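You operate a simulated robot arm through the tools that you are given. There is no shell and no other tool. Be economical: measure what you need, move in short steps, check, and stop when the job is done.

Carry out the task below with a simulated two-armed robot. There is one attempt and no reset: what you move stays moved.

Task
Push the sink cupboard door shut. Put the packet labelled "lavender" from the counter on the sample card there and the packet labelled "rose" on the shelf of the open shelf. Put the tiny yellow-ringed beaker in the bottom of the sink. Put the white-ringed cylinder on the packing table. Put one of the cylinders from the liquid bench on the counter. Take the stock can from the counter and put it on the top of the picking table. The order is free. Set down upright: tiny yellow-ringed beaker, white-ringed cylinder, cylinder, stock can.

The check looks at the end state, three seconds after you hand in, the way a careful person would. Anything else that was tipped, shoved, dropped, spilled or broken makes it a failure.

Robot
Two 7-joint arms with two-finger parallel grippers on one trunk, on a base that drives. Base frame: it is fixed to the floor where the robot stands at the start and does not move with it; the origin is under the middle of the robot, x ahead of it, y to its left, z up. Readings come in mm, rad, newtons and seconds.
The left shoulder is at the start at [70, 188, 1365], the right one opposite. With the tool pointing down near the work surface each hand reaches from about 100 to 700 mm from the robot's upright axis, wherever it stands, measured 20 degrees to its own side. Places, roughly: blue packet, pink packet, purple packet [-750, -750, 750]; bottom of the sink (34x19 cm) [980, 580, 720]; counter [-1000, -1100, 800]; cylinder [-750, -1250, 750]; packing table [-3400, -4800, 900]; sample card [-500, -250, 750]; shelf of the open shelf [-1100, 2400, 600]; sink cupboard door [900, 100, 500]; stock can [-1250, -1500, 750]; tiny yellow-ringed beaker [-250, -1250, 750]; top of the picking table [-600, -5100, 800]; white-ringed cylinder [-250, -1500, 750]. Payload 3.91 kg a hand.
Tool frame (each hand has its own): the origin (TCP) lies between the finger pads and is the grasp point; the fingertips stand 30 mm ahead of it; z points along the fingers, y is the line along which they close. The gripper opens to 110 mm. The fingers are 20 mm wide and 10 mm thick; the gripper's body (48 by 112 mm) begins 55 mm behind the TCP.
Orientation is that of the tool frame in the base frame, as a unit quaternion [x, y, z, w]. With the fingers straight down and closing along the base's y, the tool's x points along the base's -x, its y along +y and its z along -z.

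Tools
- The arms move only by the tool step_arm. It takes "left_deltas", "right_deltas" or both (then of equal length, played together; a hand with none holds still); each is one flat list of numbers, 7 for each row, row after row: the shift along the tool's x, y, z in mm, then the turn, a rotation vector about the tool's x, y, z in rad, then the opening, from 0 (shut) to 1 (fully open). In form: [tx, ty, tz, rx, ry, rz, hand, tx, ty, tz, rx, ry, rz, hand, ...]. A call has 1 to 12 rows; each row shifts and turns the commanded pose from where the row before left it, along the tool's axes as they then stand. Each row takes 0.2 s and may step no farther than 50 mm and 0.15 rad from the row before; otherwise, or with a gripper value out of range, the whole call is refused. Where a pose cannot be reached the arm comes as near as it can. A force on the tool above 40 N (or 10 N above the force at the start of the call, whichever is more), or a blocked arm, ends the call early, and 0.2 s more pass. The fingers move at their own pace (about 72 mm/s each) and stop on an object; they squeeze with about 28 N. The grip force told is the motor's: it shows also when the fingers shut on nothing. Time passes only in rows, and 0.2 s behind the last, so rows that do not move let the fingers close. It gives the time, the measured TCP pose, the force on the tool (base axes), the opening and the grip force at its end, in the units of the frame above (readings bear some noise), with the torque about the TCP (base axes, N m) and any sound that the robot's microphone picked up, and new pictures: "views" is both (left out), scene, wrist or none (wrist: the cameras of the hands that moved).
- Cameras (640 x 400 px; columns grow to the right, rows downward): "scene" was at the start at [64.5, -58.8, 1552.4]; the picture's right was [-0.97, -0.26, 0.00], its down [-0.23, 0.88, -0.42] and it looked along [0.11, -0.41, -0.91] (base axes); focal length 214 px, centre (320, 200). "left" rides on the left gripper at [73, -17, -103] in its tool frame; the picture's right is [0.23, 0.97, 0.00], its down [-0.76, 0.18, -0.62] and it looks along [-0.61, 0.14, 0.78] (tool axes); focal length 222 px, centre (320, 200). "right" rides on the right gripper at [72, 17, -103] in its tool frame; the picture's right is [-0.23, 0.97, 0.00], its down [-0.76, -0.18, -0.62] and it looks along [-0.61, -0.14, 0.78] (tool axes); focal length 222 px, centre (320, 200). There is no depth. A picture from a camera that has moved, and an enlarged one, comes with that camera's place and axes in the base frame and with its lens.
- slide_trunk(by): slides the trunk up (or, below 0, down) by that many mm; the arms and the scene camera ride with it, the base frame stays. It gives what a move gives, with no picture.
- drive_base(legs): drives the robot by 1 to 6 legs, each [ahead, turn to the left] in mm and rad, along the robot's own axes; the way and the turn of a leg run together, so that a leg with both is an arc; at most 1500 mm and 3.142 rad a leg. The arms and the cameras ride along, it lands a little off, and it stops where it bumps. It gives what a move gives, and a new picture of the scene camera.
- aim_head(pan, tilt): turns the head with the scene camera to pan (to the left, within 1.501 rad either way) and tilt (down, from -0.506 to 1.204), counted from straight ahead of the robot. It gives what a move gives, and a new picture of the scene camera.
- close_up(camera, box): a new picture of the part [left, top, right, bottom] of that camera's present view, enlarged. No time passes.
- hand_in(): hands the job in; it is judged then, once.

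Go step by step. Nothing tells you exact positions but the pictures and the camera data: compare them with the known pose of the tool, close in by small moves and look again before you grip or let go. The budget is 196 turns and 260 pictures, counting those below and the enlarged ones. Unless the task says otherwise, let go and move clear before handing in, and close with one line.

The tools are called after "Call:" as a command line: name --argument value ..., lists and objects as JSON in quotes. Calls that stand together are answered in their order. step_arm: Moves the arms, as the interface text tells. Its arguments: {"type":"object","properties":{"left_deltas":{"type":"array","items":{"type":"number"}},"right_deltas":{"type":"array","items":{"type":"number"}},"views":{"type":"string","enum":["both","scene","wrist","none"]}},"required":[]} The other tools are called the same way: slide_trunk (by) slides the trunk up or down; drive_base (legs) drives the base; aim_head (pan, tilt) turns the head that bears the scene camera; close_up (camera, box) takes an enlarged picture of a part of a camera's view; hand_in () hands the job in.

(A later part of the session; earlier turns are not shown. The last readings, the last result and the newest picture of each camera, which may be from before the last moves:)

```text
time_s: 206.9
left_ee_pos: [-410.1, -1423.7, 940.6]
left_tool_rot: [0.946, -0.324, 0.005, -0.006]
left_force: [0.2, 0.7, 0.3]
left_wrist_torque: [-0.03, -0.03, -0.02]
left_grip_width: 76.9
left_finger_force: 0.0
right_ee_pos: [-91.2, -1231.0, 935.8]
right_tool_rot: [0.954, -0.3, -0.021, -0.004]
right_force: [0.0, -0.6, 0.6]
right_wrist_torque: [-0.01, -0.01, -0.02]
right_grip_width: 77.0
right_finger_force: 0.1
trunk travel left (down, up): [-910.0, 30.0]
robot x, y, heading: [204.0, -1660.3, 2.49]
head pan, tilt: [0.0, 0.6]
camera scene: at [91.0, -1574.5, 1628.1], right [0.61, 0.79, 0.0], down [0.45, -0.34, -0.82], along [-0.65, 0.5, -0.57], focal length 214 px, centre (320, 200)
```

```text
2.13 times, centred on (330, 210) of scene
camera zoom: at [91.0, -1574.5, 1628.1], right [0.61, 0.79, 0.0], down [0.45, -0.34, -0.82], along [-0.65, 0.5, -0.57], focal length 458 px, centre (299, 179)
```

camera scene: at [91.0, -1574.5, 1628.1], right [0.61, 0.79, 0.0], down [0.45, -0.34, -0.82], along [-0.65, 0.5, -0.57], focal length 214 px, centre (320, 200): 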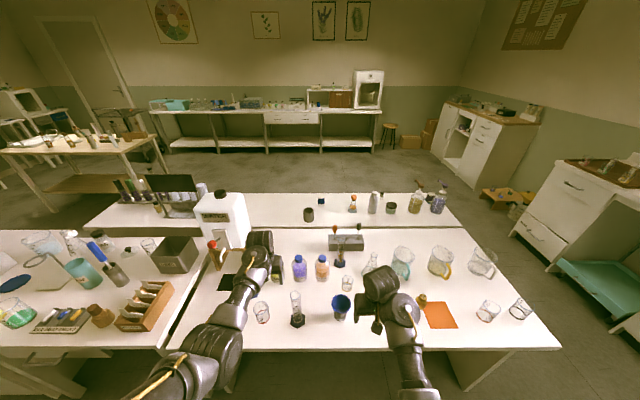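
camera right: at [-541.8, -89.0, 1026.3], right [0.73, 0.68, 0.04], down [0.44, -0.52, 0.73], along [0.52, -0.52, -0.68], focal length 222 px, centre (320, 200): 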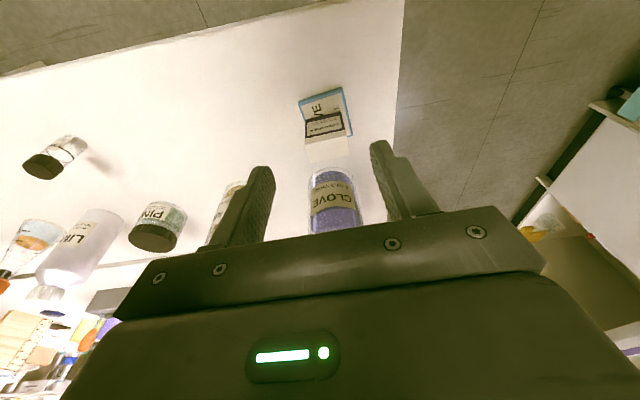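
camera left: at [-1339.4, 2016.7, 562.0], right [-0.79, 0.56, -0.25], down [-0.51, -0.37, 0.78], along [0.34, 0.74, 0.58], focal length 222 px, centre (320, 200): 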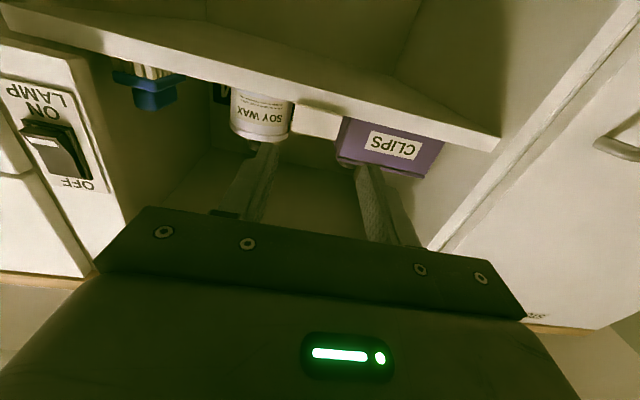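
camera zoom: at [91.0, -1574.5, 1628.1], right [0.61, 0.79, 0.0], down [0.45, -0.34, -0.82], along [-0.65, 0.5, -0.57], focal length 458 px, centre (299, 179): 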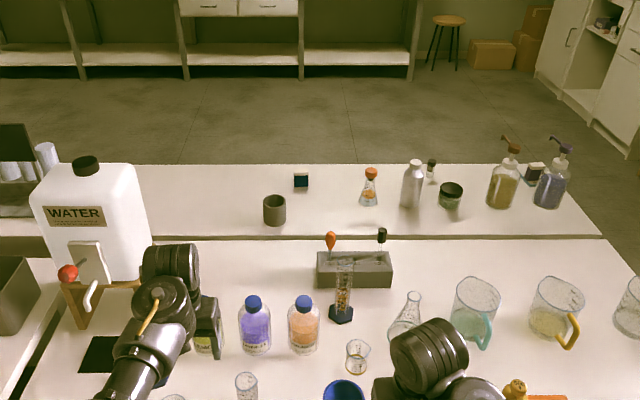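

Call:
close_up --camera "scene" --box '[200, 220, 400, 345]'

Call:
aim_head --pan 0.4 --tilt 0.8

```text
3.20 times, centred on (300, 282) of scene
camera zoom: at [91.0, -1574.5, 1628.1], right [0.61, 0.79, 0.0], down [0.45, -0.34, -0.82], along [-0.65, 0.5, -0.57], focal length 686 px, centre (384, -64)
```

zoom: 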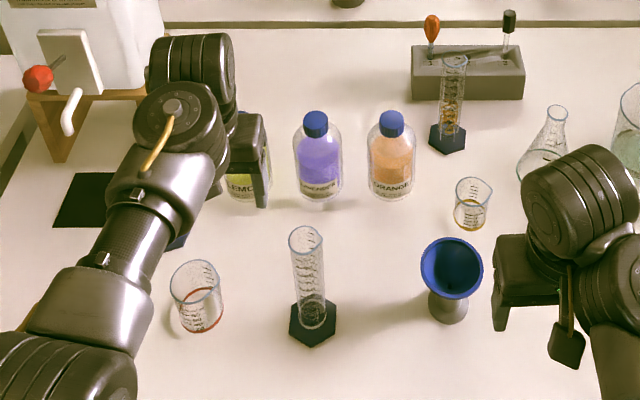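

```text
time_s: 207.7
left_ee_pos: [-410.9, -1424.4, 938.5]
left_tool_rot: [0.946, -0.325, 0.005, -0.006]
left_force: [-0.1, 0.6, 0.3]
left_wrist_torque: [0.03, 0.01, 0.0]
left_grip_width: 77.1
left_finger_force: 0.0
right_ee_pos: [-91.1, -1230.2, 935.0]
right_tool_rot: [0.954, -0.3, -0.021, -0.004]
right_force: [-1.0, 1.1, 0.5]
right_wrist_torque: [0.01, 0.01, 0.0]
right_grip_width: 76.7
right_finger_force: 0.1
trunk travel left (down, up): [-910.0, 30.0]
robot x, y, heading: [198.8, -1660.0, 2.49]
head pan, tilt: [0.4, 0.799]
camera scene: at [83.2, -1607.7, 1611.3], right [0.25, 0.97, 0.0], down [0.69, -0.18, -0.7], along [-0.67, 0.18, -0.72], focal length 214 px, centre (320, 200)
```

scene: 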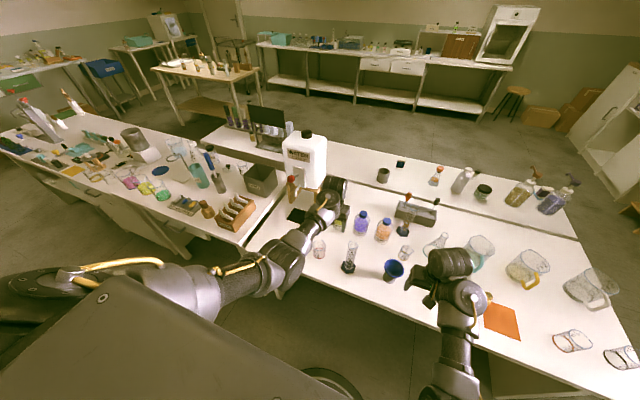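

The left hand is close to a tall cylinder. I'll raise the hands, then back off for a clear view.

Call:
step_arm --left_deltas '[0, 5, -30, 0, 0, 0, 0.7, 0, 0, -40, 0, 0, 0, 0.7]' --views "none"

Call:
slide_trunk --by 30

```text
time_s: 208.2
left_ee_pos: [-417.4, -1427.8, 982.7]
left_tool_rot: [0.945, -0.327, -0.008, -0.011]
left_force: [-10.2, 14.0, -34.8]
left_wrist_torque: [0.1, 1.18, 0.39]
left_grip_width: 77.1
left_finger_force: 0.1
right_ee_pos: [-91.4, -1230.9, 936.3]
right_tool_rot: [0.954, -0.298, -0.021, -0.003]
right_force: [0.6, 0.3, 0.6]
right_wrist_torque: [-0.02, 0.02, 0.0]
right_grip_width: 77.3
right_finger_force: 0.1
trunk travel left (down, up): [-910.0, 30.0]
robot x, y, heading: [201.5, -1657.4, 2.484]
head pan, tilt: [0.4, 0.799]
stopped in row 2 (left hand): the force on the tool passed its limit at 182 N (the readings are from after the stop); the commanded pose is now the measured one
```

```text
time_s: 208.7
left_ee_pos: [-416.8, -1426.6, 993.8]
left_tool_rot: [0.945, -0.326, -0.008, -0.011]
left_force: [-5.1, 6.9, -19.4]
left_wrist_torque: [0.05, 0.71, 0.22]
left_grip_width: 76.9
left_finger_force: 0.0
right_ee_pos: [-90.7, -1232.1, 946.2]
right_tool_rot: [0.954, -0.3, -0.02, -0.003]
right_force: [0.5, 0.0, -0.2]
right_wrist_torque: [0.03, 0.04, 0.01]
right_grip_width: 76.9
right_finger_force: 0.1
trunk travel left (down, up): [-921.0, 19.0]
robot x, y, heading: [201.8, -1659.1, 2.483]
head pan, tilt: [0.4, 0.799]
stopped: the force on the tool passed its limit at 51 N (the readings are from after the stop); the commanded pose is now the measured one
```

Call:
drive_base --legs '[[-250, 0]]'

Call:
aim_head --pan 0.1 --tilt 0.7

Call:
close_up --camera "scene" --box '[240, 180, 400, 280]'

```text
time_s: 210.7
left_ee_pos: [-219.0, -1580.4, 994.3]
left_tool_rot: [0.946, -0.325, -0.01, -0.01]
left_force: [-0.7, 4.3, -11.6]
left_wrist_torque: [0.09, 0.45, 0.16]
left_grip_width: 77.2
left_finger_force: 0.1
right_ee_pos: [105.8, -1384.0, 947.3]
right_tool_rot: [0.954, -0.299, -0.022, -0.004]
right_force: [-0.4, -0.4, -0.7]
right_wrist_torque: [0.01, -0.03, -0.01]
right_grip_width: 77.1
right_finger_force: 0.1
trunk travel left (down, up): [-921.0, 19.0]
robot x, y, heading: [403.1, -1810.9, 2.483]
head pan, tilt: [0.4, 0.799]
stopped in leg 1: the force on the tool passed its limit at 40 N (the readings are from after the stop); the commanded pose is now the measured one
camera scene: at [282.8, -1761.3, 1622.6], right [0.25, 0.97, 0.0], down [0.69, -0.18, -0.7], along [-0.68, 0.18, -0.72], focal length 214 px, centre (320, 200)
```

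scene: 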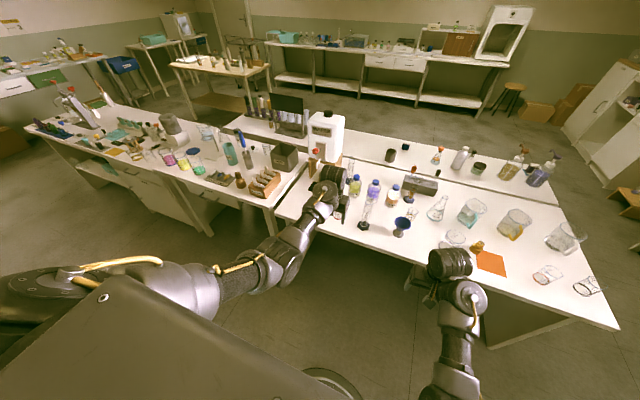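

```text
time_s: 211.5
left_ee_pos: [-221.0, -1580.3, 993.4]
left_tool_rot: [0.945, -0.326, -0.008, -0.011]
left_force: [-4.2, 4.7, -17.2]
left_wrist_torque: [0.34, 0.69, 0.1]
left_grip_width: 77.0
left_finger_force: 0.0
right_ee_pos: [106.4, -1383.4, 946.9]
right_tool_rot: [0.954, -0.298, -0.021, -0.003]
right_force: [0.1, -0.1, 0.6]
right_wrist_torque: [0.0, 0.04, 0.01]
right_grip_width: 77.4
right_finger_force: 0.0
trunk travel left (down, up): [-921.0, 19.0]
robot x, y, heading: [404.0, -1811.9, 2.487]
head pan, tilt: [0.099, 0.7]
camera scene: at [286.5, -1735.4, 1630.5], right [0.53, 0.85, 0.0], down [0.55, -0.34, -0.76], along [-0.65, 0.4, -0.64], focal length 214 px, centre (320, 200)
```

scene: 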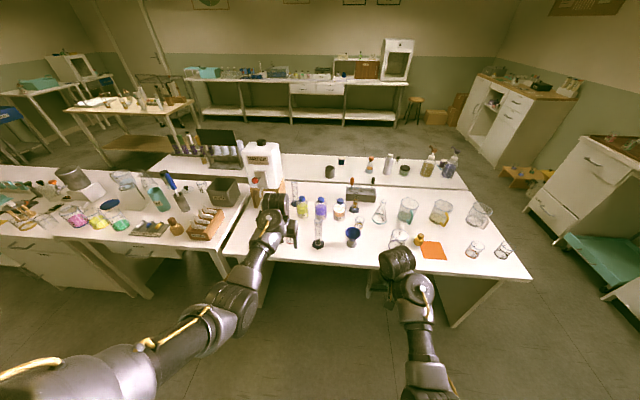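

```text
4.00 times, centred on (320, 230) of scene
camera zoom: at [286.5, -1735.4, 1630.5], right [0.53, 0.85, 0.0], down [0.55, -0.34, -0.76], along [-0.65, 0.4, -0.64], focal length 858 px, centre (320, 80)
```

zoom: 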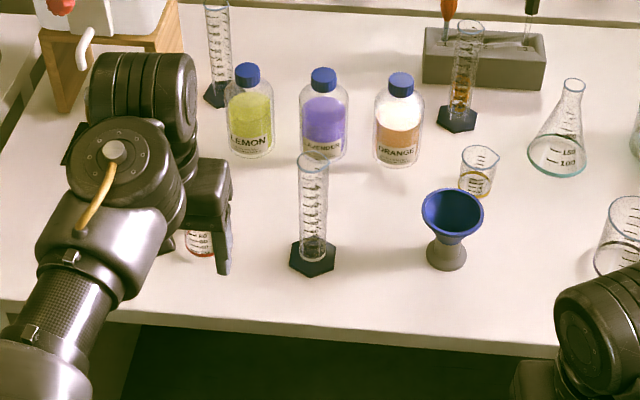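

Call:
close_up --camera "scene" --box '[300, 210, 340, 255]'

Call:
close_up --camera "scene" --box '[280, 170, 380, 225]'

```text
8.89 times, centred on (320, 232) of scene
camera zoom: at [286.5, -1735.4, 1630.5], right [0.53, 0.85, 0.0], down [0.55, -0.34, -0.76], along [-0.65, 0.4, -0.64], focal length 1906 px, centre (320, -89)
```

zoom: 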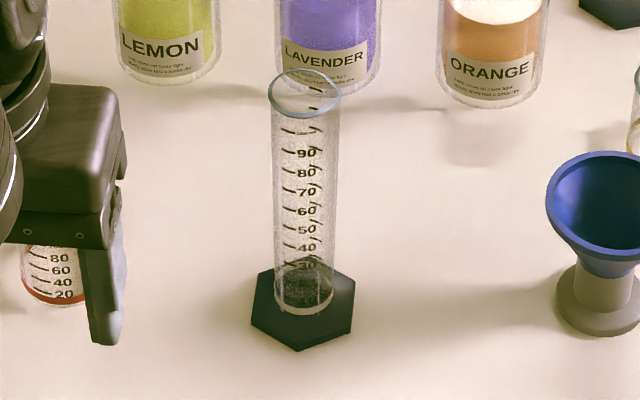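

```text
6.40 times, centred on (330, 198) of scene
camera zoom: at [286.5, -1735.4, 1630.5], right [0.53, 0.85, 0.0], down [0.55, -0.34, -0.76], along [-0.65, 0.4, -0.64], focal length 1373 px, centre (256, 216)
```

zoom: 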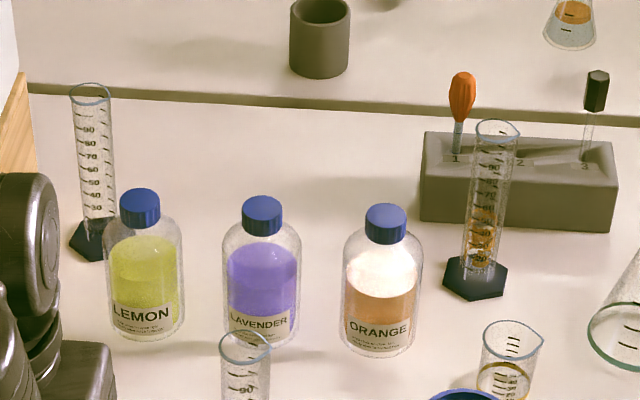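

A has the white ring at its base. I'll move the left hand aside to see the remaining cylinder behind it.

Call:
step_arm --left_deltas '[0, 0, 30, 0, 0, 0, 0.7, 0, 0, 30, 0, 0, 0, 0.7, 10, -40, 0, 0, 0, 0, 0.7, 10, -40, 0, 0, 0, 0, 0.7, 10, -40, 0, 0, 0, 0, 0.7]' --views "scene"

Call:
close_up --camera "scene" --box '[220, 170, 340, 250]'

```text
time_s: 212.7
left_ee_pos: [-121.4, -1502.9, 934.1]
left_tool_rot: [0.945, -0.326, -0.009, -0.009]
left_force: [1.5, -1.5, -0.3]
left_wrist_torque: [0.01, 0.03, 0.01]
left_grip_width: 77.0
left_finger_force: 0.0
right_ee_pos: [107.6, -1381.9, 945.3]
right_tool_rot: [0.954, -0.299, -0.02, -0.003]
right_force: [0.1, 0.0, 0.2]
right_wrist_torque: [-0.02, -0.02, -0.01]
right_grip_width: 77.1
right_finger_force: 0.2
trunk travel left (down, up): [-921.0, 19.0]
robot x, y, heading: [403.3, -1814.6, 2.486]
head pan, tilt: [0.099, 0.7]
camera scene: at [287.9, -1734.8, 1630.6], right [0.53, 0.85, 0.0], down [0.55, -0.34, -0.76], along [-0.65, 0.4, -0.64], focal length 214 px, centre (320, 200)
```

scene: 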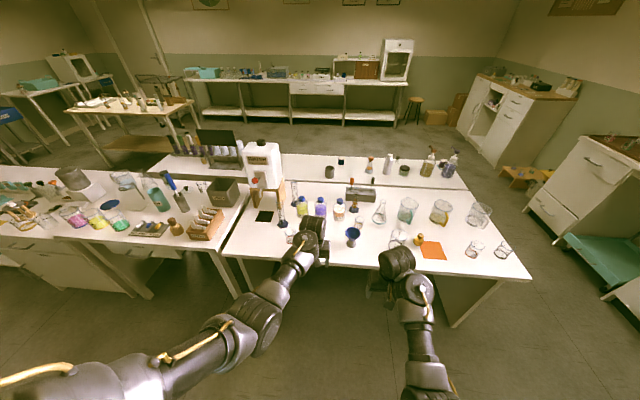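

```text
5.00 times, centred on (280, 210) of scene
camera zoom: at [287.9, -1734.8, 1630.6], right [0.53, 0.85, 0.0], down [0.55, -0.34, -0.76], along [-0.65, 0.4, -0.64], focal length 1072 px, centre (520, 150)
```

zoom: 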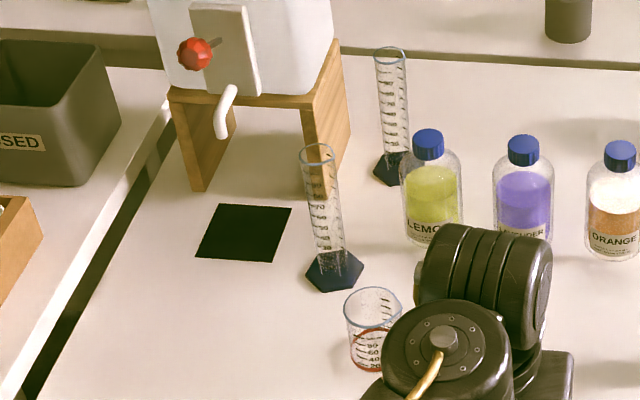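

B, the plain one behind the red-ringed beaker, is easy to reach. I'll take B with the left hand and the yellow-ringed beaker with the right. First I'll shift the left hand clear of A, then drive in.

Call:
step_arm --left_deltas '[0, 40, 0, 0, 0, 0, 0.7, 0, 40, 0, 0, 0, 0, 0.7, 0, 40, 0, 0, 0, 0, 0.7, 0, 25, 0, 0, 0, 0, 0.7]' --views "none"

```text
time_s: 213.7
left_ee_pos: [-214.3, -1619.0, 931.8]
left_tool_rot: [0.945, -0.326, -0.009, -0.01]
left_force: [0.7, -0.2, 0.3]
left_wrist_torque: [-0.01, 0.0, -0.02]
left_grip_width: 77.0
left_finger_force: 0.0
right_ee_pos: [105.0, -1384.3, 947.4]
right_tool_rot: [0.954, -0.299, -0.021, -0.005]
right_force: [-1.1, -0.1, 0.1]
right_wrist_torque: [-0.02, -0.03, 0.01]
right_grip_width: 76.9
right_finger_force: 0.1
trunk travel left (down, up): [-921.0, 19.0]
robot x, y, heading: [401.0, -1809.0, 2.486]
head pan, tilt: [0.099, 0.7]
```

Call:
drive_base --legs '[[0, 0.26], [280, 0], [0, -0.246]]'

Call:
step_arm --left_deltas '[0, 0, 10, 0, 0, 0, 0.7]' --right_deltas '[0, 0, 0, 0, 0, 0, 0.7]' --views "both"

```text
time_s: 217.4
left_ee_pos: [-481.8, -1517.1, 930.4]
left_tool_rot: [0.947, -0.32, -0.008, -0.009]
left_force: [0.5, 0.1, -0.7]
left_wrist_torque: [-0.04, 0.02, 0.0]
left_grip_width: 77.2
left_finger_force: 0.0
right_ee_pos: [-166.0, -1277.3, 946.1]
right_tool_rot: [0.957, -0.29, -0.021, -0.003]
right_force: [-0.1, 0.5, 1.0]
right_wrist_torque: [-0.02, -0.06, -0.03]
right_grip_width: 76.9
right_finger_force: 0.0
trunk travel left (down, up): [-921.0, 19.0]
robot x, y, heading: [132.4, -1704.1, 2.502]
head pan, tilt: [0.099, 0.7]
camera scene: at [19.5, -1627.5, 1630.5], right [0.51, 0.86, 0.0], down [0.55, -0.33, -0.76], along [-0.66, 0.39, -0.64], focal length 214 px, centre (320, 200)
```

scene: 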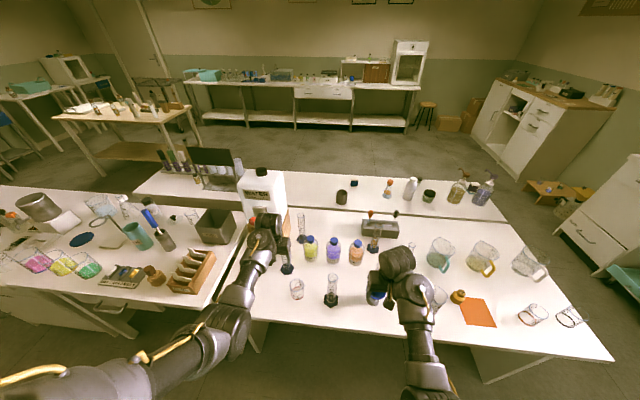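

```text
time_s: 217.8
left_ee_pos: [-481.6, -1517.6, 920.6]
left_tool_rot: [0.948, -0.319, -0.009, -0.011]
left_force: [0.0, -0.4, -0.3]
left_wrist_torque: [0.07, -0.02, -0.04]
left_grip_width: 77.1
left_finger_force: 0.0
right_ee_pos: [-166.1, -1278.3, 946.9]
right_tool_rot: [0.956, -0.291, -0.021, -0.004]
right_force: [0.8, -0.5, 0.5]
right_wrist_torque: [0.0, -0.02, 0.0]
right_grip_width: 76.7
right_finger_force: 0.0
trunk travel left (down, up): [-921.0, 19.0]
robot x, y, heading: [131.9, -1702.2, 2.503]
head pan, tilt: [0.099, 0.7]
camera scene: at [19.6, -1627.7, 1630.6], right [0.51, 0.86, 0.0], down [0.55, -0.33, -0.76], along [-0.66, 0.39, -0.64], focal length 214 px, centre (320, 200)
camera right: at [-111.6, -1335.1, 1047.2], right [-0.73, -0.68, 0.01], down [-0.51, 0.56, 0.65], along [-0.45, 0.47, -0.76], focal length 222 px, centre (320, 200)
camera left: at [-413.4, -1549.5, 1021.0], right [-0.41, -0.91, -0.02], down [-0.71, 0.3, 0.64], along [-0.58, 0.27, -0.77], focal length 222 px, centre (320, 200)
```

scene: 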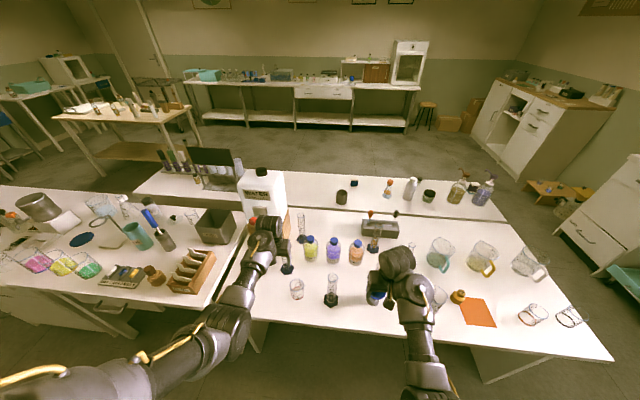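
right: 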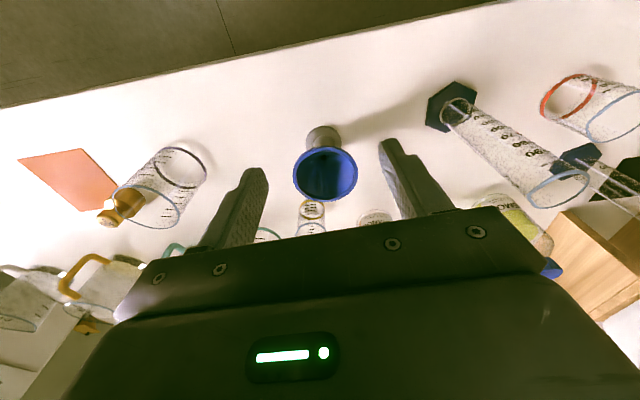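
left: 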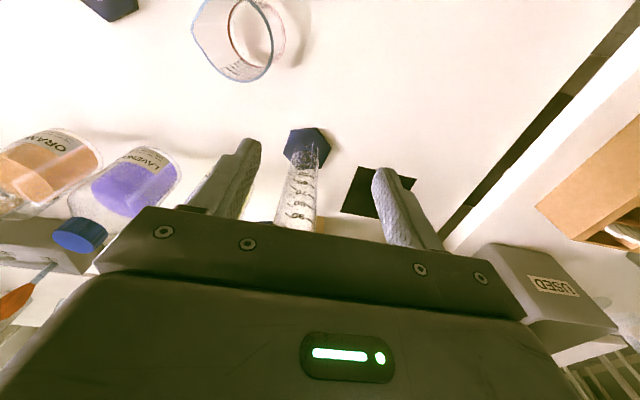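

The cylinder lies between the left fingers' lines. I'll lower a bit and slide forward around it.

Call:
step_arm --left_deltas '[0, -5, 22, 0, 0, 0, 0.7, -20, 0, 0, 0, 0, 0, 0.7, -20, 0, 0, 0, 0, 0, 0.7]' --views "wrist"

```text
time_s: 218.6
left_ee_pos: [-510.4, -1487.3, 900.3]
left_tool_rot: [0.948, -0.318, -0.008, -0.009]
left_force: [0.7, 0.7, 0.5]
left_wrist_torque: [0.02, 0.02, 0.0]
left_grip_width: 77.1
left_finger_force: 0.1
right_ee_pos: [-166.0, -1277.0, 945.9]
right_tool_rot: [0.956, -0.292, -0.02, -0.004]
right_force: [-0.3, -0.4, -0.1]
right_wrist_torque: [-0.03, 0.0, 0.04]
right_grip_width: 77.2
right_finger_force: 0.1
trunk travel left (down, up): [-921.0, 19.0]
robot x, y, heading: [135.1, -1698.2, 2.506]
head pan, tilt: [0.099, 0.7]
camera left: at [-442.7, -1519.4, 1001.0], right [-0.41, -0.91, -0.02], down [-0.71, 0.3, 0.64], along [-0.58, 0.27, -0.77], focal length 222 px, centre (320, 200)
```

left: 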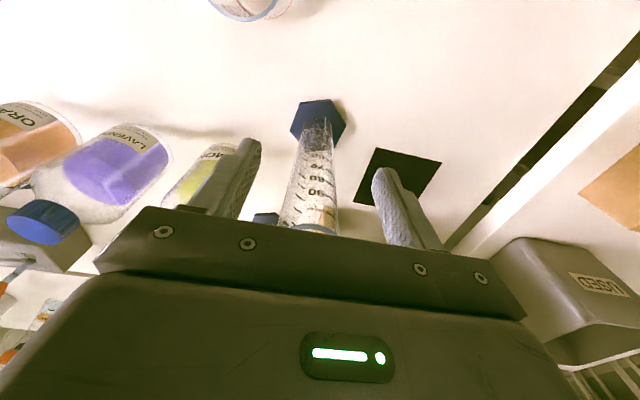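

Call:
step_arm --left_deltas '[-19, 2, 0, 0, 0, 0, 0.7, 0, 0, 14, 0, 0, 0, 0.7, 0, 0, 0, 0, 0, 0, 0, 0, 0, 0, 0, 0, 0, 0, 0, 0, 0, 0, 0, 0, 0]' --views "wrist"

```text
time_s: 219.8
left_ee_pos: [-525.9, -1479.5, 885.5]
left_tool_rot: [0.948, -0.319, -0.008, -0.011]
left_force: [-0.5, 0.2, -0.5]
left_wrist_torque: [-0.14, 0.09, 0.0]
left_grip_width: 31.7
left_finger_force: 28.2
right_ee_pos: [-166.0, -1277.6, 946.9]
right_tool_rot: [0.956, -0.291, -0.02, -0.004]
right_force: [0.1, 0.5, 0.0]
right_wrist_torque: [-0.03, 0.03, 0.02]
right_grip_width: 77.1
right_finger_force: 0.0
trunk travel left (down, up): [-921.0, 19.0]
robot x, y, heading: [140.4, -1700.7, 2.503]
head pan, tilt: [0.099, 0.7]
camera left: at [-457.8, -1510.9, 986.4], right [-0.41, -0.91, -0.02], down [-0.71, 0.3, 0.64], along [-0.58, 0.27, -0.77], focal length 222 px, centre (320, 200)
```

left: 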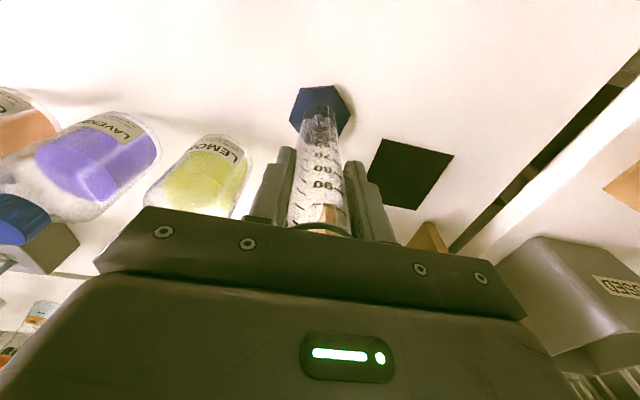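

The cylinder is gripped. I'll lift it, draw it back over the clear strip, then drive closer for the beaker.

Call:
step_arm --left_deltas '[0, 0, -30, 0, 0, 0, 0, 0, 0, -30, 0, 0, 0, 0, 0, 0, -25, 0, 0, 0, 0, 30, 0, 0, 0, 0, 0, 0, 30, 0, 0, 0, 0, 0, 0, 30, 0, 0, 0, 0, 0, 0, 30, 0, 0, 0, 0, 0, 0]' --views "wrist"

```text
time_s: 221.1
left_ee_pos: [-473.6, -1519.5, 971.6]
left_tool_rot: [0.948, -0.319, -0.016, -0.013]
left_force: [-4.4, 9.6, -22.7]
left_wrist_torque: [-0.19, 1.03, 0.54]
left_grip_width: 30.7
left_finger_force: 28.0
right_ee_pos: [-165.9, -1277.8, 946.8]
right_tool_rot: [0.956, -0.292, -0.02, -0.003]
right_force: [-0.4, 0.2, 0.3]
right_wrist_torque: [-0.01, -0.08, -0.01]
right_grip_width: 77.2
right_finger_force: 0.1
trunk travel left (down, up): [-921.0, 19.0]
robot x, y, heading: [130.8, -1702.0, 2.505]
head pan, tilt: [0.099, 0.7]
stopped in row 6 (left hand): the force on the tool passed its limit at 86 N (the readings are from after the stop); the commanded pose is now the measured one
camera left: at [-403.6, -1551.9, 1070.2], right [-0.41, -0.91, -0.02], down [-0.7, 0.3, 0.65], along [-0.59, 0.28, -0.76], focal length 222 px, centre (320, 200)
```

left: 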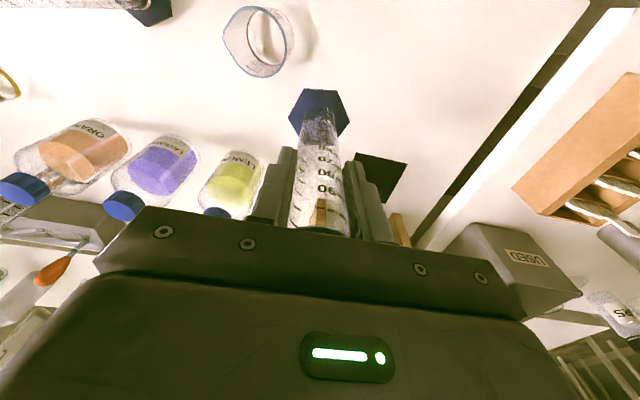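

Call:
step_arm --left_deltas '[0, 0, 20, 0, 0, 0, 0]' --views "none"

Call:
drive_base --legs '[[90, 0]]'

```text
time_s: 221.5
left_ee_pos: [-474.1, -1517.9, 950.5]
left_tool_rot: [0.947, -0.32, -0.013, -0.012]
left_force: [0.2, 0.0, -0.6]
left_wrist_torque: [0.0, 0.02, -0.01]
left_grip_width: 30.2
left_finger_force: 28.1
right_ee_pos: [-165.8, -1277.3, 947.2]
right_tool_rot: [0.956, -0.292, -0.021, -0.004]
right_force: [-0.9, -0.7, -0.4]
right_wrist_torque: [-0.01, -0.04, 0.01]
right_grip_width: 76.9
right_finger_force: 0.0
trunk travel left (down, up): [-921.0, 19.0]
robot x, y, heading: [132.7, -1701.2, 2.505]
head pan, tilt: [0.099, 0.7]
```

```text
time_s: 222.6
left_ee_pos: [-540.8, -1466.7, 953.9]
left_tool_rot: [0.947, -0.321, -0.016, -0.013]
left_force: [0.6, 0.9, -0.4]
left_wrist_torque: [0.03, -0.01, 0.01]
left_grip_width: 30.3
left_finger_force: 28.0
right_ee_pos: [-232.7, -1226.6, 950.5]
right_tool_rot: [0.956, -0.293, -0.024, -0.003]
right_force: [-0.2, -0.3, 0.5]
right_wrist_torque: [0.05, 0.05, -0.05]
right_grip_width: 77.0
right_finger_force: 0.1
trunk travel left (down, up): [-921.0, 19.0]
robot x, y, heading: [60.9, -1646.5, 2.501]
head pan, tilt: [0.099, 0.7]
camera scene: at [-43.8, -1579.2, 1631.6], right [0.52, 0.86, 0.0], down [0.55, -0.33, -0.77], along [-0.66, 0.4, -0.64], focal length 214 px, centre (320, 200)
```

scene: 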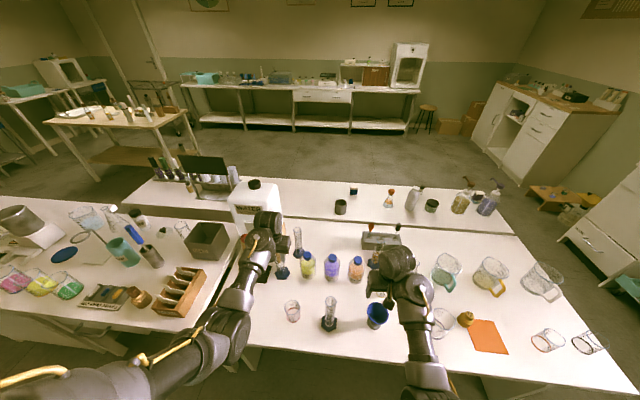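

Call:
step_arm --right_deltas '[-25, -12, 0, 0, 0, 0, 0.8, -25, -12, 0, 0, 0, 0, 0.8, -25, -13, 0, 0, 0, 0, 0.8, 0, 0, 25, 0, 0, 0, 0.8]' --views "wrist"

```text
time_s: 223.6
left_ee_pos: [-543.9, -1463.4, 949.9]
left_tool_rot: [0.947, -0.321, -0.014, -0.011]
left_force: [0.8, 0.0, -0.9]
left_wrist_torque: [0.01, -0.05, -0.01]
left_grip_width: 30.2
left_finger_force: 27.7
right_ee_pos: [-278.4, -1147.2, 924.7]
right_tool_rot: [0.956, -0.292, -0.021, -0.004]
right_force: [0.8, 0.1, -0.6]
right_wrist_torque: [-0.03, -0.01, 0.01]
right_grip_width: 88.2
right_finger_force: 0.0
trunk travel left (down, up): [-921.0, 19.0]
robot x, y, heading: [67.3, -1648.7, 2.5]
head pan, tilt: [0.099, 0.7]
camera right: at [-224.0, -1204.8, 1025.0], right [-0.73, -0.68, 0.01], down [-0.51, 0.56, 0.65], along [-0.45, 0.47, -0.76], focal length 222 px, centre (320, 200)
```

right: 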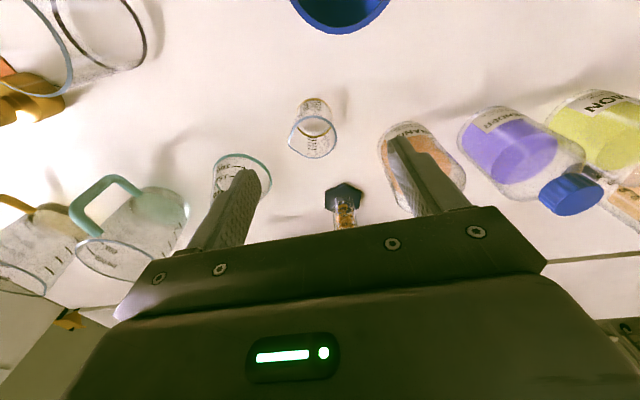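

Call:
step_arm --right_deltas '[-8, -6, 0, 0, 0, 0, 0.65, 0, 0, 35, 0, 0, 0, 0.65, 0, 0, 35, 0, 0, 0, 0.65]' --views "wrist"

```text
time_s: 224.4
left_ee_pos: [-546.5, -1463.6, 949.7]
left_tool_rot: [0.947, -0.32, -0.014, -0.012]
left_force: [0.0, 0.3, -1.2]
left_wrist_torque: [0.0, 0.01, -0.01]
left_grip_width: 30.4
left_finger_force: 28.1
right_ee_pos: [-286.3, -1139.2, 854.2]
right_tool_rot: [0.956, -0.292, -0.02, -0.003]
right_force: [-0.4, -0.7, -0.5]
right_wrist_torque: [0.02, -0.02, -0.02]
right_grip_width: 71.2
right_finger_force: 0.1
trunk travel left (down, up): [-921.0, 19.0]
robot x, y, heading: [67.3, -1642.6, 2.501]
head pan, tilt: [0.099, 0.7]
camera right: at [-232.2, -1195.7, 954.8], right [-0.73, -0.68, 0.01], down [-0.51, 0.56, 0.65], along [-0.45, 0.47, -0.76], focal length 222 px, centre (320, 200)
```

right: 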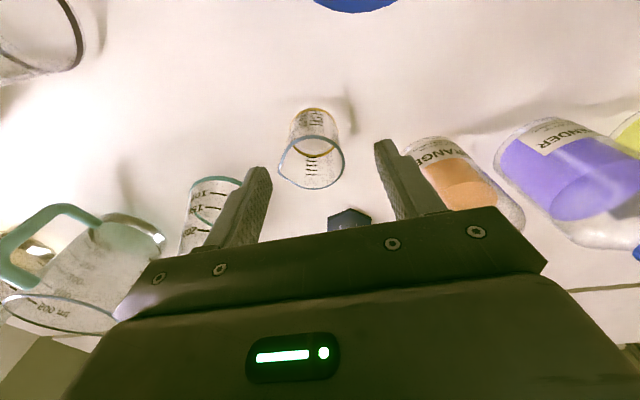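

Call:
step_arm --right_deltas '[0, -3, 27, 0, 0, 0, 0.65, 0, 0, 27, 0, 0, 0, 0.65, 0, 0, 0, 0, 0, 0, 0, 0, 0, 0, 0, 0, 0, 0, 0, 0, 0, 0, 0, 0, 0]' --views "wrist"

```text
time_s: 225.6
left_ee_pos: [-544.9, -1462.6, 949.9]
left_tool_rot: [0.947, -0.321, -0.014, -0.012]
left_force: [-0.8, 0.6, -1.1]
left_wrist_torque: [-0.02, -0.03, -0.01]
left_grip_width: 30.5
left_finger_force: 28.0
right_ee_pos: [-288.7, -1134.4, 800.6]
right_tool_rot: [0.956, -0.292, -0.02, -0.004]
right_force: [-0.2, -0.5, -0.3]
right_wrist_torque: [-0.04, -0.01, 0.02]
right_grip_width: 44.0
right_finger_force: 27.7
trunk travel left (down, up): [-921.0, 19.0]
robot x, y, heading: [63.2, -1647.2, 2.499]
head pan, tilt: [0.099, 0.7]
camera right: at [-234.0, -1192.5, 900.5], right [-0.73, -0.68, 0.01], down [-0.51, 0.56, 0.65], along [-0.45, 0.47, -0.76], focal length 222 px, centre (320, 200)
```

right: 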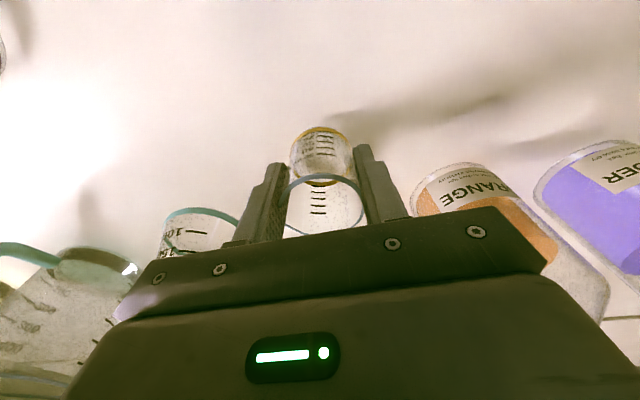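

Beaker gripped. I'll lift it and shift the left cylinder sideways to avoid the red-ringed beaker.

Call:
step_arm --right_deltas '[0, 0, -30, 0, 0, 0, 0, 0, 0, -40, 0, 0, 0, 0, 0, 0, -40, 0, 0, 0, 0, 0, 0, -20, 0, 0, 0, 0]' --left_deltas '[0, 13, 0, 0, 0, 0, 0, 0, 12, 0, 0, 0, 0, 0, 0, 0, 0, 0, 0, 0, 0, 0, 0, 0, 0, 0, 0, 0]' --views "wrist"

```text
time_s: 226.6
left_ee_pos: [-561.6, -1483.1, 950.1]
left_tool_rot: [0.947, -0.32, -0.014, -0.012]
left_force: [0.7, -0.2, 0.1]
left_wrist_torque: [0.01, 0.01, 0.0]
left_grip_width: 30.1
left_finger_force: 28.0
right_ee_pos: [-278.7, -1133.6, 930.3]
right_tool_rot: [0.956, -0.293, -0.02, -0.003]
right_force: [-0.3, -0.1, -0.1]
right_wrist_torque: [0.0, -0.04, -0.01]
right_grip_width: 43.7
right_finger_force: 28.2
trunk travel left (down, up): [-921.0, 19.0]
robot x, y, heading: [57.6, -1647.9, 2.498]
head pan, tilt: [0.099, 0.7]
camera right: at [-224.7, -1191.9, 1032.2], right [-0.73, -0.68, 0.01], down [-0.51, 0.56, 0.65], along [-0.45, 0.47, -0.76], focal length 222 px, centre (320, 200)
camera left: at [-491.8, -1515.9, 1048.4], right [-0.41, -0.91, -0.02], down [-0.7, 0.3, 0.65], along [-0.58, 0.28, -0.76], focal length 222 px, centre (320, 200)
```

right: 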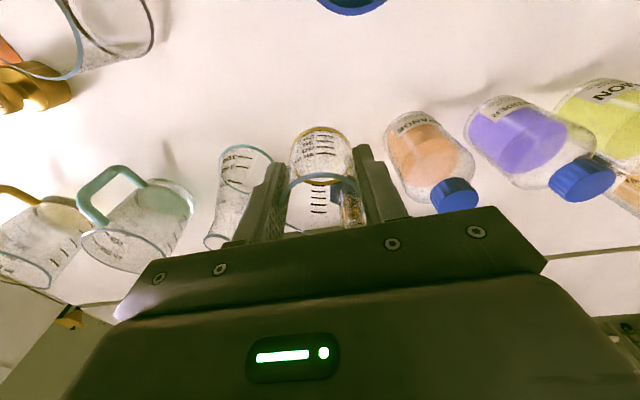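
left: 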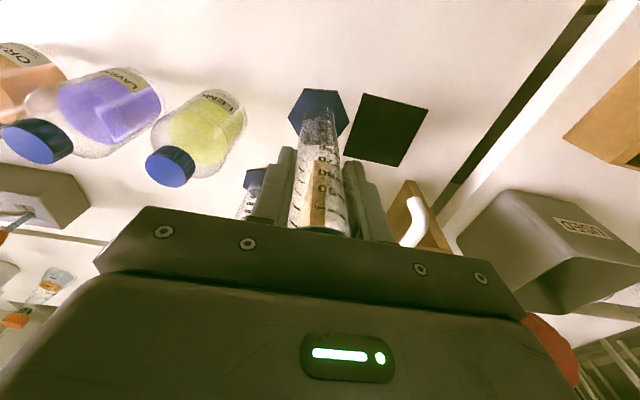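

Call:
drive_base --legs '[[-430, 0], [0, -1.57], [1400, 0]]'

```text
time_s: 239.6
left_ee_pos: [1356.2, -136.3, 948.3]
left_tool_rot: [-0.453, 0.891, 0.001, 0.018]
left_force: [-0.6, -0.4, -0.4]
left_wrist_torque: [-0.03, 0.03, 0.03]
left_grip_width: 30.4
left_finger_force: 27.4
right_ee_pos: [1710.5, -409.7, 930.3]
right_tool_rot: [-0.479, 0.878, 0.012, 0.018]
right_force: [0.5, 0.2, -0.8]
right_wrist_torque: [-0.04, -0.03, -0.02]
right_grip_width: 43.8
right_finger_force: 27.8
trunk travel left (down, up): [-921.0, 19.0]
robot x, y, heading: [1206.0, -766.3, 0.953]
head pan, tilt: [0.099, 0.7]
camera scene: at [1275.6, -649.2, 1630.6], right [0.87, -0.5, 0.0], down [-0.32, -0.56, -0.76], along [0.38, 0.66, -0.64], focal length 214 px, centre (320, 200)
```

scene: 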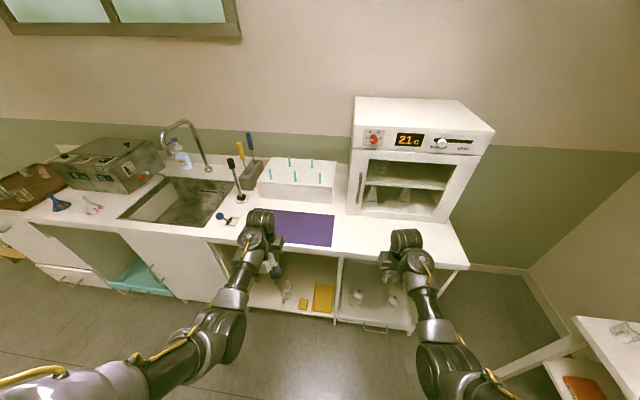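

I'm near the wall with the sink ahead to the left. I'll set the right hand out to its side and higher, so I can approach obliquely while the left cylinder stays clear of the counter.

Call:
step_arm --right_deltas '[26, -40, -8, 0, 0, 0, 0, 26, -40, -8, 0, 0, 0, 0, 26, -40, -8, 0, 0, 0, 0, 26, -40, -8, 0, 0, 0, 0, 26, -40, -8, 0, 0, 0, 0]' --views "none"

Call:
drive_base --legs '[[0, 1.547], [620, 0], [0, -0.87]]'

```text
time_s: 240.1
left_ee_pos: [1356.9, -138.3, 948.8]
left_tool_rot: [-0.453, 0.891, 0.002, 0.018]
left_force: [-1.3, -0.3, -0.6]
left_wrist_torque: [0.01, 0.01, -0.01]
left_grip_width: 30.4
left_finger_force: 28.0
right_ee_pos: [1741.2, -473.5, 941.7]
right_tool_rot: [-0.473, 0.881, 0.017, 0.022]
right_force: [9.5, 4.7, -20.7]
right_wrist_torque: [0.89, 0.12, 0.43]
right_grip_width: 43.5
right_finger_force: 27.6
trunk travel left (down, up): [-921.0, 19.0]
robot x, y, heading: [1204.5, -763.9, 0.957]
head pan, tilt: [0.099, 0.7]
stopped in row 2 (right hand): the force on the tool passed its limit at 103 N (the readings are from after the stop); the commanded pose is now the measured one
```

```text
time_s: 244.0
left_ee_pos: [590.3, -573.7, 948.6]
left_tool_rot: [0.94, -0.341, -0.013, -0.012]
left_force: [-0.4, -0.2, -1.0]
left_wrist_torque: [-0.02, 0.01, -0.01]
left_grip_width: 30.3
left_finger_force: 28.1
right_ee_pos: [948.4, -211.3, 941.6]
right_tool_rot: [0.947, -0.321, -0.026, -0.005]
right_force: [-5.4, 3.2, -13.9]
right_wrist_torque: [0.44, 0.24, -0.13]
right_grip_width: 40.9
right_finger_force: 28.2
trunk travel left (down, up): [-921.0, 19.0]
robot x, y, heading: [1204.4, -758.2, 2.46]
head pan, tilt: [0.099, 0.7]
stopped in leg 1: the force on the tool passed its limit at 40 N (the readings are from after the stop); the commanded pose is now the measured one
camera scene: at [1093.9, -685.8, 1630.6], right [0.55, 0.83, 0.0], down [0.54, -0.35, -0.76], along [-0.64, 0.42, -0.64], focal length 214 px, centre (320, 200)
```

scene: 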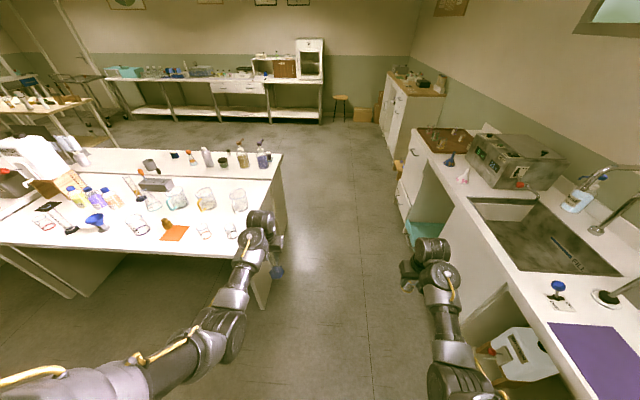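

The right arm is again at its fold limit. I'll lower it a bit and check the beaker grip.

Call:
step_arm --right_deltas '[0, 0, 30, 0, 0, 0, 0, 0, 0, 10, 0, 0, 0, 0]' --views "wrist"

```text
time_s: 244.6
left_ee_pos: [590.0, -572.9, 947.4]
left_tool_rot: [0.94, -0.341, -0.012, -0.013]
left_force: [0.4, -1.0, -1.5]
left_wrist_torque: [0.01, 0.01, 0.01]
left_grip_width: 30.2
left_finger_force: 28.2
right_ee_pos: [948.1, -209.5, 902.0]
right_tool_rot: [0.947, -0.32, -0.026, -0.005]
right_force: [-0.1, 1.2, -1.4]
right_wrist_torque: [0.01, -0.01, -0.02]
right_grip_width: 41.3
right_finger_force: 28.1
trunk travel left (down, up): [-921.0, 19.0]
robot x, y, heading: [1203.3, -761.4, 2.461]
head pan, tilt: [0.099, 0.7]
camera right: at [1001.6, -270.6, 1001.8], right [-0.77, -0.64, 0.02], down [-0.47, 0.59, 0.66], along [-0.43, 0.5, -0.75], focal length 222 px, centre (320, 200)
```

right: 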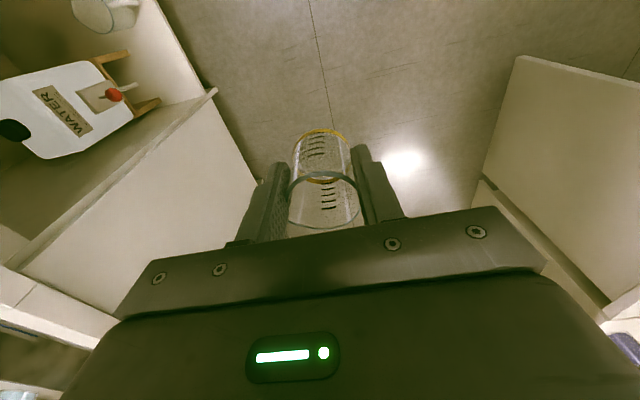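

Side poses are limited, so I'll place the cylinder first. There's a free spot on the near end of the counter, left of the CLOVE pump, reachable from this aisle. I'll drive there.

Call:
drive_base --legs '[[0, -0.108], [1500, 0], [130, 0], [0, 1.719]]'

```text
time_s: 257.5
left_ee_pos: [-75.7, -213.3, 949.2]
left_tool_rot: [0.908, 0.418, -0.018, 0.001]
left_force: [-0.1, 0.2, -0.9]
left_wrist_torque: [0.04, 0.02, 0.0]
left_grip_width: 30.4
left_finger_force: 27.8
right_ee_pos: [-435.6, 150.1, 902.2]
right_tool_rot: [0.898, 0.44, -0.023, 0.015]
right_force: [-0.1, -0.7, -0.5]
right_wrist_torque: [0.0, -0.02, 0.0]
right_grip_width: 40.7
right_finger_force: 28.0
trunk travel left (down, up): [-921.0, 19.0]
robot x, y, heading: [122.8, 403.2, -2.26]
head pan, tilt: [0.099, 0.7]
camera scene: at [40.0, 291.1, 1630.6], right [-0.83, 0.56, 0.0], down [0.36, 0.53, -0.76], along [-0.43, -0.63, -0.64], focal length 214 px, centre (320, 200)
```

scene: 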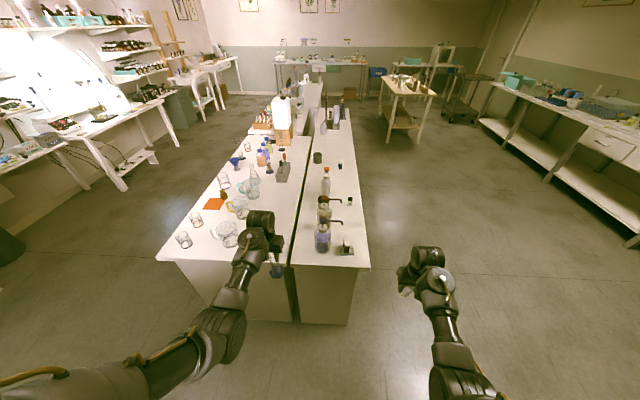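

Call:
close_up --camera "scene" --box '[230, 190, 390, 290]'

```text
4.00 times, centred on (310, 240) of scene
camera zoom: at [40.0, 291.1, 1630.6], right [-0.83, 0.56, 0.0], down [0.36, 0.53, -0.76], along [-0.43, -0.63, -0.64], focal length 858 px, centre (360, 40)
```

zoom: 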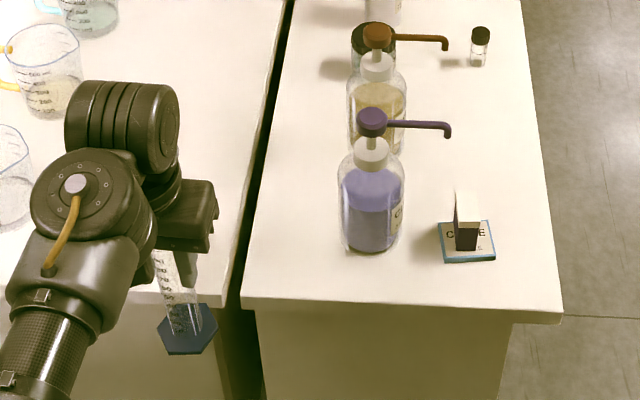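

The counter's left border is clear in this view. I'll aim for the front-left corner spot, left of CLOVE. First I'll shift the left hand right, then drive 100 mm.

Call:
step_arm --left_deltas '[0, -28, 0, 0, 0, 0, 0, 0, -28, 0, 0, 0, 0, 0, 0, -28, 0, 0, 0, 0, 0]' --views "none"

Call:
drive_base --legs '[[100, 0]]'

Call:
close_up --camera "scene" --box '[240, 190, 400, 300]'

Call:
step_arm --left_deltas '[0, 0, 0, 0, 0, 0, 0]' --views "wrist"

```text
time_s: 258.3
left_ee_pos: [-142.0, -159.9, 948.3]
left_tool_rot: [0.908, 0.418, -0.018, 0.001]
left_force: [-0.9, 0.5, -1.4]
left_wrist_torque: [0.0, -0.04, 0.01]
left_grip_width: 30.1
left_finger_force: 27.8
right_ee_pos: [-436.0, 150.5, 900.8]
right_tool_rot: [0.898, 0.439, -0.022, 0.014]
right_force: [-0.5, -0.3, -0.9]
right_wrist_torque: [0.02, -0.02, 0.0]
right_grip_width: 40.8
right_finger_force: 27.3
trunk travel left (down, up): [-921.0, 19.0]
robot x, y, heading: [119.6, 400.2, -2.268]
head pan, tilt: [0.099, 0.7]
```

```text
time_s: 259.4
left_ee_pos: [-202.9, -231.3, 952.2]
left_tool_rot: [0.908, 0.418, -0.021, 0.002]
left_force: [0.3, 0.9, 0.1]
left_wrist_torque: [-0.02, 0.02, 0.02]
left_grip_width: 30.4
left_finger_force: 28.4
right_ee_pos: [-497.0, 78.5, 905.1]
right_tool_rot: [0.899, 0.438, -0.025, 0.016]
right_force: [-0.2, -0.7, -0.5]
right_wrist_torque: [-0.02, 0.01, 0.0]
right_grip_width: 40.9
right_finger_force: 28.4
trunk travel left (down, up): [-921.0, 19.0]
robot x, y, heading: [60.2, 325.9, -2.269]
head pan, tilt: [0.099, 0.7]
camera scene: at [-17.8, 222.0, 1631.6], right [-0.83, 0.56, 0.0], down [0.36, 0.53, -0.77], along [-0.43, -0.64, -0.64], focal length 214 px, centre (320, 200)
```

scene: 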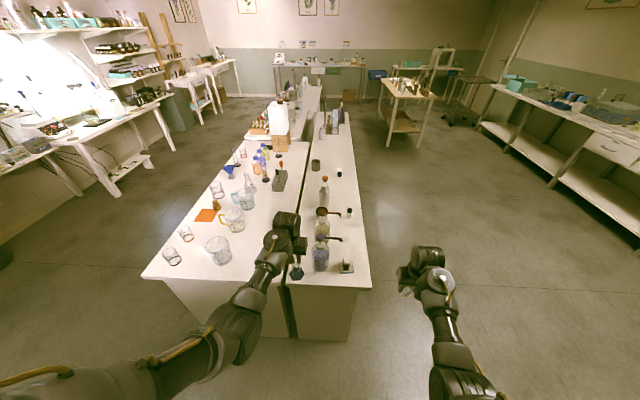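

```text
3.64 times, centred on (320, 245) of scene
camera zoom: at [-17.8, 222.0, 1631.6], right [-0.83, 0.56, 0.0], down [0.36, 0.53, -0.77], along [-0.43, -0.64, -0.64], focal length 780 px, centre (320, 36)
```

zoom: 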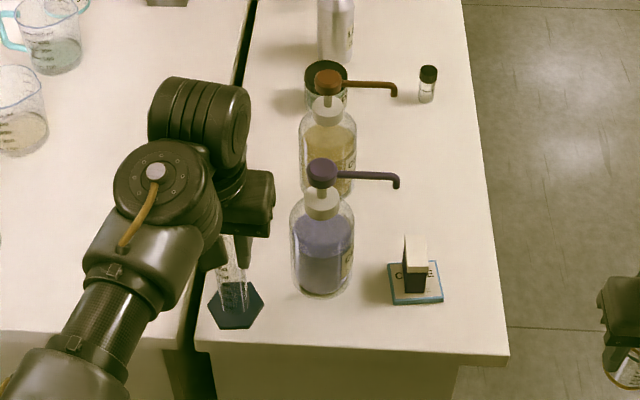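

```text
time_s: 259.8
left_ee_pos: [-206.4, -234.4, 949.0]
left_tool_rot: [0.909, 0.416, -0.017, 0.0]
left_force: [0.1, 0.2, -0.4]
left_wrist_torque: [0.01, 0.02, -0.02]
left_grip_width: 30.3
left_finger_force: 27.7
right_ee_pos: [-498.8, 75.6, 902.1]
right_tool_rot: [0.899, 0.437, -0.023, 0.014]
right_force: [0.9, -0.8, -1.0]
right_wrist_torque: [-0.03, -0.01, -0.02]
right_grip_width: 41.0
right_finger_force: 28.2
trunk travel left (down, up): [-921.0, 19.0]
robot x, y, heading: [55.9, 321.6, -2.266]
head pan, tilt: [0.099, 0.7]
camera left: at [-168.8, -166.5, 1048.7], right [0.89, -0.46, -0.02], down [-0.34, -0.68, 0.65], along [-0.31, -0.57, -0.76], focal length 222 px, centre (320, 200)
```

left: 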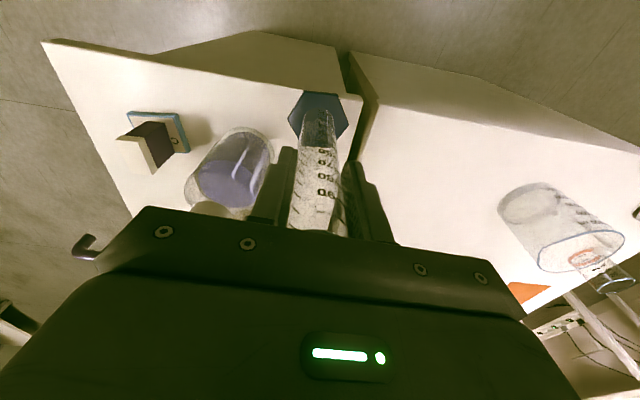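

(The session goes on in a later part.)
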